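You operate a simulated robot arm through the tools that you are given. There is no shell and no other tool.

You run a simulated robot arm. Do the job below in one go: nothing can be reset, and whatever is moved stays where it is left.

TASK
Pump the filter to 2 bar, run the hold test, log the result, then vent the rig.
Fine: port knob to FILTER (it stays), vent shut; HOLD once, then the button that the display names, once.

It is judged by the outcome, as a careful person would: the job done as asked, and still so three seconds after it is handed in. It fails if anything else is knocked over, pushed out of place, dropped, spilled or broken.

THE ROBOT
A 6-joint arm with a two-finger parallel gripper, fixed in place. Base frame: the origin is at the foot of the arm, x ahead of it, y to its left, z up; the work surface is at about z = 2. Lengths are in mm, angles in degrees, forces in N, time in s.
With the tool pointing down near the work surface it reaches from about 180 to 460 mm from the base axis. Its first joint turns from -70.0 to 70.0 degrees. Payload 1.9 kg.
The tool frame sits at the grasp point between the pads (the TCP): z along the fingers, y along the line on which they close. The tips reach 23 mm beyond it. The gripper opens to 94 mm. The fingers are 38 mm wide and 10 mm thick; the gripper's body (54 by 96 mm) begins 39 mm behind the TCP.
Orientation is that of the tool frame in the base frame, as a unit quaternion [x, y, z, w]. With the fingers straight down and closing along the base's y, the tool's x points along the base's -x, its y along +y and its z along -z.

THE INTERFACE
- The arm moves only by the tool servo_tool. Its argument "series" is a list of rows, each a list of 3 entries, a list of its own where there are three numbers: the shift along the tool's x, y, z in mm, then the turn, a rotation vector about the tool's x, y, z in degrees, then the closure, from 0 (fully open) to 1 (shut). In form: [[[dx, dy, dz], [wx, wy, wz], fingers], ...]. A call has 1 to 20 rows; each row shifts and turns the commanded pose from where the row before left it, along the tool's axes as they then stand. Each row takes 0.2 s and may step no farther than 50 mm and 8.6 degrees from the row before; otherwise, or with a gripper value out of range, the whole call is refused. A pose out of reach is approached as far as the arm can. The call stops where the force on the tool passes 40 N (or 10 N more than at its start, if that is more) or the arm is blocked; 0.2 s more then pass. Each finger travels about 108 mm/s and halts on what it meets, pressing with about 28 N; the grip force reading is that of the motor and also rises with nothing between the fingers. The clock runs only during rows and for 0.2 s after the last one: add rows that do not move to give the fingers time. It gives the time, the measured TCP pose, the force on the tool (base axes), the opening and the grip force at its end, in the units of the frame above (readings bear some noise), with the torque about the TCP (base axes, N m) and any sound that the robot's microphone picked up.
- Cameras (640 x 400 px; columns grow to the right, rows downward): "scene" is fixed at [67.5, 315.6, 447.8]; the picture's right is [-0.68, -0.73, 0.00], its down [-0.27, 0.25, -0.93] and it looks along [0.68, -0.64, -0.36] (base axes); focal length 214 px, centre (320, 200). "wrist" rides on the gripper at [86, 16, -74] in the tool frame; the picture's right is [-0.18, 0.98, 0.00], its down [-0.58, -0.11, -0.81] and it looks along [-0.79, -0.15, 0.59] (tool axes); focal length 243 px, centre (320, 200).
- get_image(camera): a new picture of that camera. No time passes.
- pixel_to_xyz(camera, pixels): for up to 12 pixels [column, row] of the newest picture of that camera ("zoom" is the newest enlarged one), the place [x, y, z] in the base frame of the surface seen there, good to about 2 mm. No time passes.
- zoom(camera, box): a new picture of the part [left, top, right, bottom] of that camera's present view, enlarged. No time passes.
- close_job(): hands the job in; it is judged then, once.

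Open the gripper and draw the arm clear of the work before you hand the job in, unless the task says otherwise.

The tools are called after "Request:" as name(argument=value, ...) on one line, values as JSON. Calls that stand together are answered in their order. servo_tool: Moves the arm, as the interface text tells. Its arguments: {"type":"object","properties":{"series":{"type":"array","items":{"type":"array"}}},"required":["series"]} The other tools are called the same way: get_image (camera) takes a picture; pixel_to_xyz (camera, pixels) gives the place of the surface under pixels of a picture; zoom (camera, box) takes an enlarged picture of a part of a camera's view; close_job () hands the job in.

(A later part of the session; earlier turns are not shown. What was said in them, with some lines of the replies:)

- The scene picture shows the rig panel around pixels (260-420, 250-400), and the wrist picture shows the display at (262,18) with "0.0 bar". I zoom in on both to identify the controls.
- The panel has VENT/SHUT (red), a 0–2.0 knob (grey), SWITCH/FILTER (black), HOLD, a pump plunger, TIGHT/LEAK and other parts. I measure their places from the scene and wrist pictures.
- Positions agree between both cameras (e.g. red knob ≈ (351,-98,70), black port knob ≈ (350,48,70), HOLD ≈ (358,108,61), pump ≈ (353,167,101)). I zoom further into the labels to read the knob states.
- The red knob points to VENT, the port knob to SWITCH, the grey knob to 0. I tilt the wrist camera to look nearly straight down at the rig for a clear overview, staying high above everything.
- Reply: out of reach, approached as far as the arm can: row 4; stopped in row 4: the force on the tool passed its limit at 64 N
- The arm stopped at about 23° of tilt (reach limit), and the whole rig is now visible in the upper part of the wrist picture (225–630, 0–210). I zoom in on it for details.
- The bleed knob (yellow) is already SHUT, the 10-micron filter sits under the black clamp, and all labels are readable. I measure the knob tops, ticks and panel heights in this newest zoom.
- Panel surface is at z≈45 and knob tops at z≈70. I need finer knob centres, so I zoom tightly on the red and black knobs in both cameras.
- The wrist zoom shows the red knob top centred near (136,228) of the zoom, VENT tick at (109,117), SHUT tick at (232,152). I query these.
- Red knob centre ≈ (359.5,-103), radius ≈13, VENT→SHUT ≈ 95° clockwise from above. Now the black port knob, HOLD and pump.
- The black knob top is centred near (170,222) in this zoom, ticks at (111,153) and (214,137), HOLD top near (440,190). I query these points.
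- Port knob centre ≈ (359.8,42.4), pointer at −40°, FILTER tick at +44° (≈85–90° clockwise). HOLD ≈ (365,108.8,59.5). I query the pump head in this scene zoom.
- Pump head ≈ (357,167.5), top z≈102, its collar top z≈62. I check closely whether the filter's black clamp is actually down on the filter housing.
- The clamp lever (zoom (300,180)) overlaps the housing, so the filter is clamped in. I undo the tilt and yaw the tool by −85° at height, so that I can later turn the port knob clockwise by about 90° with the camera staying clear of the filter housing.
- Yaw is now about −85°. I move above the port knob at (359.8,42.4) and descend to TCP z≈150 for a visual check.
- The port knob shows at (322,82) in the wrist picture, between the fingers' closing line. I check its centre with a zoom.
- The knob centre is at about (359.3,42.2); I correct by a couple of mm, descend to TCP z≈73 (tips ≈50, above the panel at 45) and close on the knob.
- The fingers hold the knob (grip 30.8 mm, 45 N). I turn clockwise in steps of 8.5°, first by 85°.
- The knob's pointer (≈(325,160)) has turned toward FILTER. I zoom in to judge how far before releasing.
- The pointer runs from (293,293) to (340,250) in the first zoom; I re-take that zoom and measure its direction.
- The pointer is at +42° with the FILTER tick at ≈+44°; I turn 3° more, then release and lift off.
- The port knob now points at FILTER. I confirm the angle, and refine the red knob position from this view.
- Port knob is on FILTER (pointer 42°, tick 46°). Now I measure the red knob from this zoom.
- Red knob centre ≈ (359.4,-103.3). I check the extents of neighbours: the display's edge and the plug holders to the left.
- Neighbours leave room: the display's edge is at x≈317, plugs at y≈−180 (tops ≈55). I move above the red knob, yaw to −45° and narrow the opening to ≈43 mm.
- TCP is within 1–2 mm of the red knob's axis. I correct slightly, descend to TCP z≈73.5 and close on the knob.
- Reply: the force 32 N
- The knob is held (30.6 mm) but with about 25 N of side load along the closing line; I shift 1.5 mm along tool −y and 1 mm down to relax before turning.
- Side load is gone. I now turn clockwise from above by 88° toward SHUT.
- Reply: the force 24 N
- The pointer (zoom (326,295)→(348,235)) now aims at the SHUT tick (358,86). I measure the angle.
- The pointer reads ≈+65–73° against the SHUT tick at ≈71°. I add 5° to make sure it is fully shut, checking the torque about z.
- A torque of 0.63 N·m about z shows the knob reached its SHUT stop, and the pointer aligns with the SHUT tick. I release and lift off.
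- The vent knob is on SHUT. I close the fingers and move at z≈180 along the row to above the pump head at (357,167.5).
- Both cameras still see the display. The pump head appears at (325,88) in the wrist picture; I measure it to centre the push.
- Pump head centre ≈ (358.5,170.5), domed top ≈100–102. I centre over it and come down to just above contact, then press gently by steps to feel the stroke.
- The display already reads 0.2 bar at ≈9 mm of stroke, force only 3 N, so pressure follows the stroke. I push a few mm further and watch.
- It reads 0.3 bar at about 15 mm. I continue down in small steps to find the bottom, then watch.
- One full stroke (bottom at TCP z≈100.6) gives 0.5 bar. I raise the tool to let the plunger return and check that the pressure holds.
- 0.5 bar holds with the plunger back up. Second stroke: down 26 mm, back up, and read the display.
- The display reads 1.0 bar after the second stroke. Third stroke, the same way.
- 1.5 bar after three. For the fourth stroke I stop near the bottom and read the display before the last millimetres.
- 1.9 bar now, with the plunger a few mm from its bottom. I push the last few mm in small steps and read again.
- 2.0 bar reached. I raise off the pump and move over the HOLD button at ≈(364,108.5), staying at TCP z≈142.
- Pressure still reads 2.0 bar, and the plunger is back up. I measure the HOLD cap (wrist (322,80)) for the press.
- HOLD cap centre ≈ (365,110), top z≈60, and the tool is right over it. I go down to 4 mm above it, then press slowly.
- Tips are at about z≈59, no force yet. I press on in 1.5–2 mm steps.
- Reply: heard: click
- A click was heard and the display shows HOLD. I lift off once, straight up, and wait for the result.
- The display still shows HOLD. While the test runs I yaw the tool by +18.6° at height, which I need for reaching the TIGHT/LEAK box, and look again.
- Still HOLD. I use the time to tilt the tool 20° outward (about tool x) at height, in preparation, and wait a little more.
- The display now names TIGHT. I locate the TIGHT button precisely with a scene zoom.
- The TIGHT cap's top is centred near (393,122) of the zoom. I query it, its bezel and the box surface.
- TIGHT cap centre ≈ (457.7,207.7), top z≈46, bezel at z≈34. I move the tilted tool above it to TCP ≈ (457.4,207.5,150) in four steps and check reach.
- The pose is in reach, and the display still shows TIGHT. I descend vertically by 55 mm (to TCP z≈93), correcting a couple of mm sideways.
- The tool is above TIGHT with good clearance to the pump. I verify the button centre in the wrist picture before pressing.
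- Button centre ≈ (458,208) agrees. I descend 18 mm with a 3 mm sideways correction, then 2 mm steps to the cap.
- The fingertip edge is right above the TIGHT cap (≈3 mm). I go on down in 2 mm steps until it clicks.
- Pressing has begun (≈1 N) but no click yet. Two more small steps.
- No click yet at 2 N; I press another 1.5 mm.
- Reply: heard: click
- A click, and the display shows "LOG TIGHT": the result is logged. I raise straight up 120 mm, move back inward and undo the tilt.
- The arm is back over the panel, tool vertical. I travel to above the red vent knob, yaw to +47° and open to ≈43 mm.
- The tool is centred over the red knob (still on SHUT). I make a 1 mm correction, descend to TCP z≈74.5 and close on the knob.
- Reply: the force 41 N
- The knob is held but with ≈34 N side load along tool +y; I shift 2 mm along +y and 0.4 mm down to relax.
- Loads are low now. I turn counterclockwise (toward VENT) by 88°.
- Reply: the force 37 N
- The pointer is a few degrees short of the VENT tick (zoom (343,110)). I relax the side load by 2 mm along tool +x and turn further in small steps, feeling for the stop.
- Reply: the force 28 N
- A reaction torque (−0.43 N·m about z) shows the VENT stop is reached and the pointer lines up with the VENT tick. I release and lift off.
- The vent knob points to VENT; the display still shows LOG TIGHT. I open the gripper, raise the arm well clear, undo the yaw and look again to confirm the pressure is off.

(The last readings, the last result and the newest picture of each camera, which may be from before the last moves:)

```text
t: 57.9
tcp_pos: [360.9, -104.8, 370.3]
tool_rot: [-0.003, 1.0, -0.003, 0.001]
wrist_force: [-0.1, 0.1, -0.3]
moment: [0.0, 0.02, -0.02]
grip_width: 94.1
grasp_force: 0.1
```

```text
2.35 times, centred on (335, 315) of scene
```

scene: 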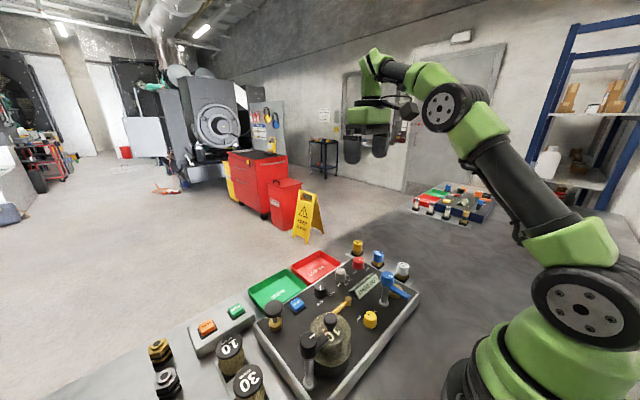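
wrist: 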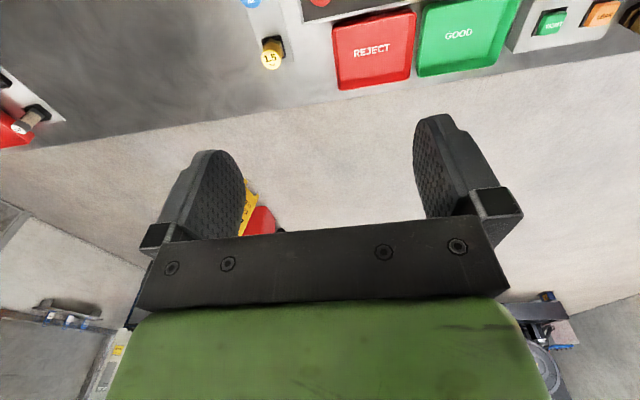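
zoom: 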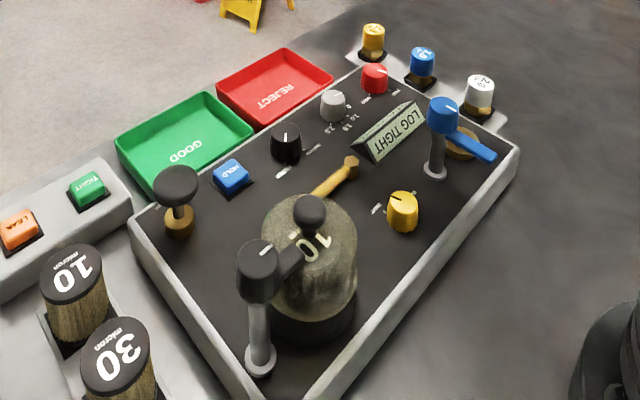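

The display keeps the logged message, so I confirm the vent knob's angle by repeating the very same scene zoom as at the start (pointer was (304,150)→(342,157) at VENT).

Request:
zoom(camera="scene", box=[336, 245, 386, 285])

Request:
zoom(camera="scene", box=[300, 270, 350, 310])

```text
10.00 times, centred on (361, 265) of scene
```

zoom: 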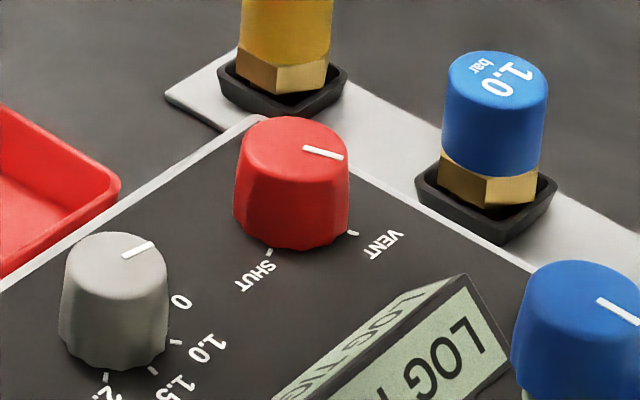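

```text
10.00 times, centred on (325, 290) of scene
```

zoom: 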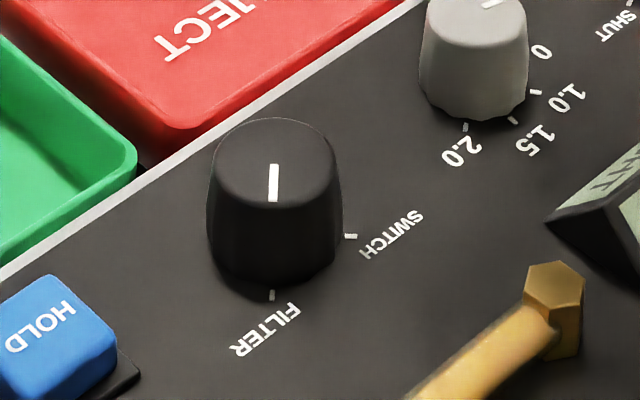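

The red pointer is exactly where it was at VENT initially, the port knob stays on FILTER, and all else is unmoved. I move back toward the start pose and wait a few seconds for venting to finish.

Request:
servo_tool(series=[[[20, 34, 0], [0, 0, 0], 0], [[20, 34, 0], [0, 0, 0], 0], [[20, 34, 0], [0, 0, 0], 0], [[20, 34, 0], [0, 0, 0], 0], [[0, 0, 0], [0, 0, 0], 0], [[0, 0, 0], [0, 0, 0], 0], [[0, 0, 0], [0, 0, 0], 0], [[0, 0, 0], [0, 0, 0], 0], [[0, 0, 0], [0, 0, 0], 0], [[0, 0, 0], [0, 0, 0], 0], [[0, 0, 0], [0, 0, 0], 0], [[0, 0, 0], [0, 0, 0], 0], [[0, 0, 0], [0, 0, 0], 0], [[0, 0, 0], [0, 0, 0], 0], [[0, 0, 0], [0, 0, 0], 0], [[0, 0, 0], [0, 0, 0], 0], [[0, 0, 0], [0, 0, 0], 0], [[0, 0, 0], [0, 0, 0], 0]])

Request:
zoom(camera="scene", box=[240, 230, 430, 400])

Request:
get_image(camera="wrist")

```text
t: 61.7
tcp_pos: [278.2, 30.8, 368.8]
tool_rot: [-0.003, 1.0, -0.002, -0.001]
wrist_force: [-0.1, -0.7, 0.9]
moment: [-0.01, -0.01, 0.01]
grip_width: 94.0
grasp_force: 0.0
```

```text
2.35 times, centred on (335, 315) of scene
```

zoom: 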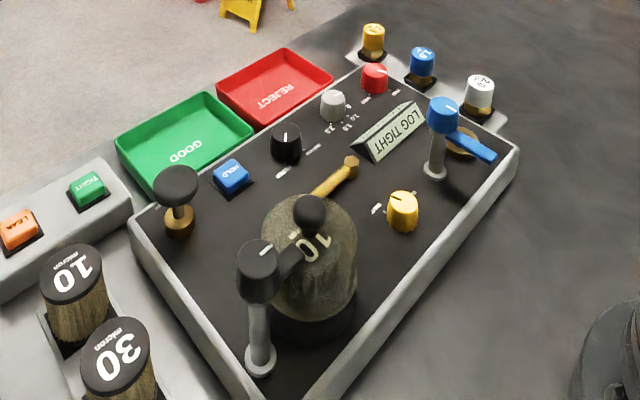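

```text
taken
```

wrist: 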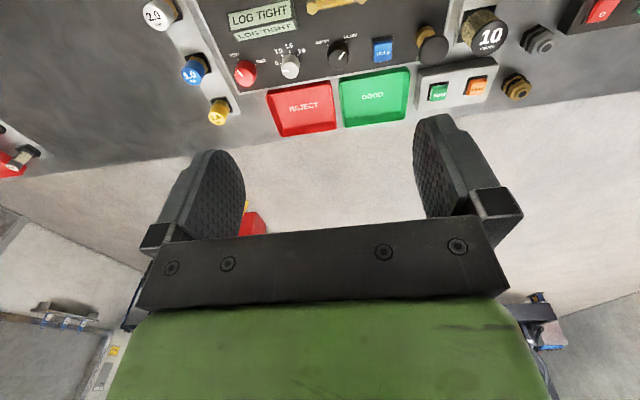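

The log reads LOG TIGHT, the vent knob is on VENT and the port knob on FILTER. Nothing else has moved, and the gripper is open and clear of the rig, so I hand the job in.

Request:
close_job()

```text
The job is handed in.
```

The filter was pumped to 2.0 bar and passed the hold test. The result is logged as TIGHT, and the vent knob is back on VENT.

- **Pumping:** with the port knob on FILTER and the vent shut, four pump strokes brought the display to 2.0 bar.
- **Hold test:** I pressed HOLD once and the display named TIGHT. I pressed that button once and the display changed to "LOG TIGHT".
- **Venting:** the vent knob is at its VENT stop, in the same position as at the start. The display kept showing "LOG TIGHT", so I never saw a 0.0 bar reading after venting.
- **End state:** the port knob is still on FILTER. Nothing else on the rig looks moved, and the gripper is open and clear of the work.
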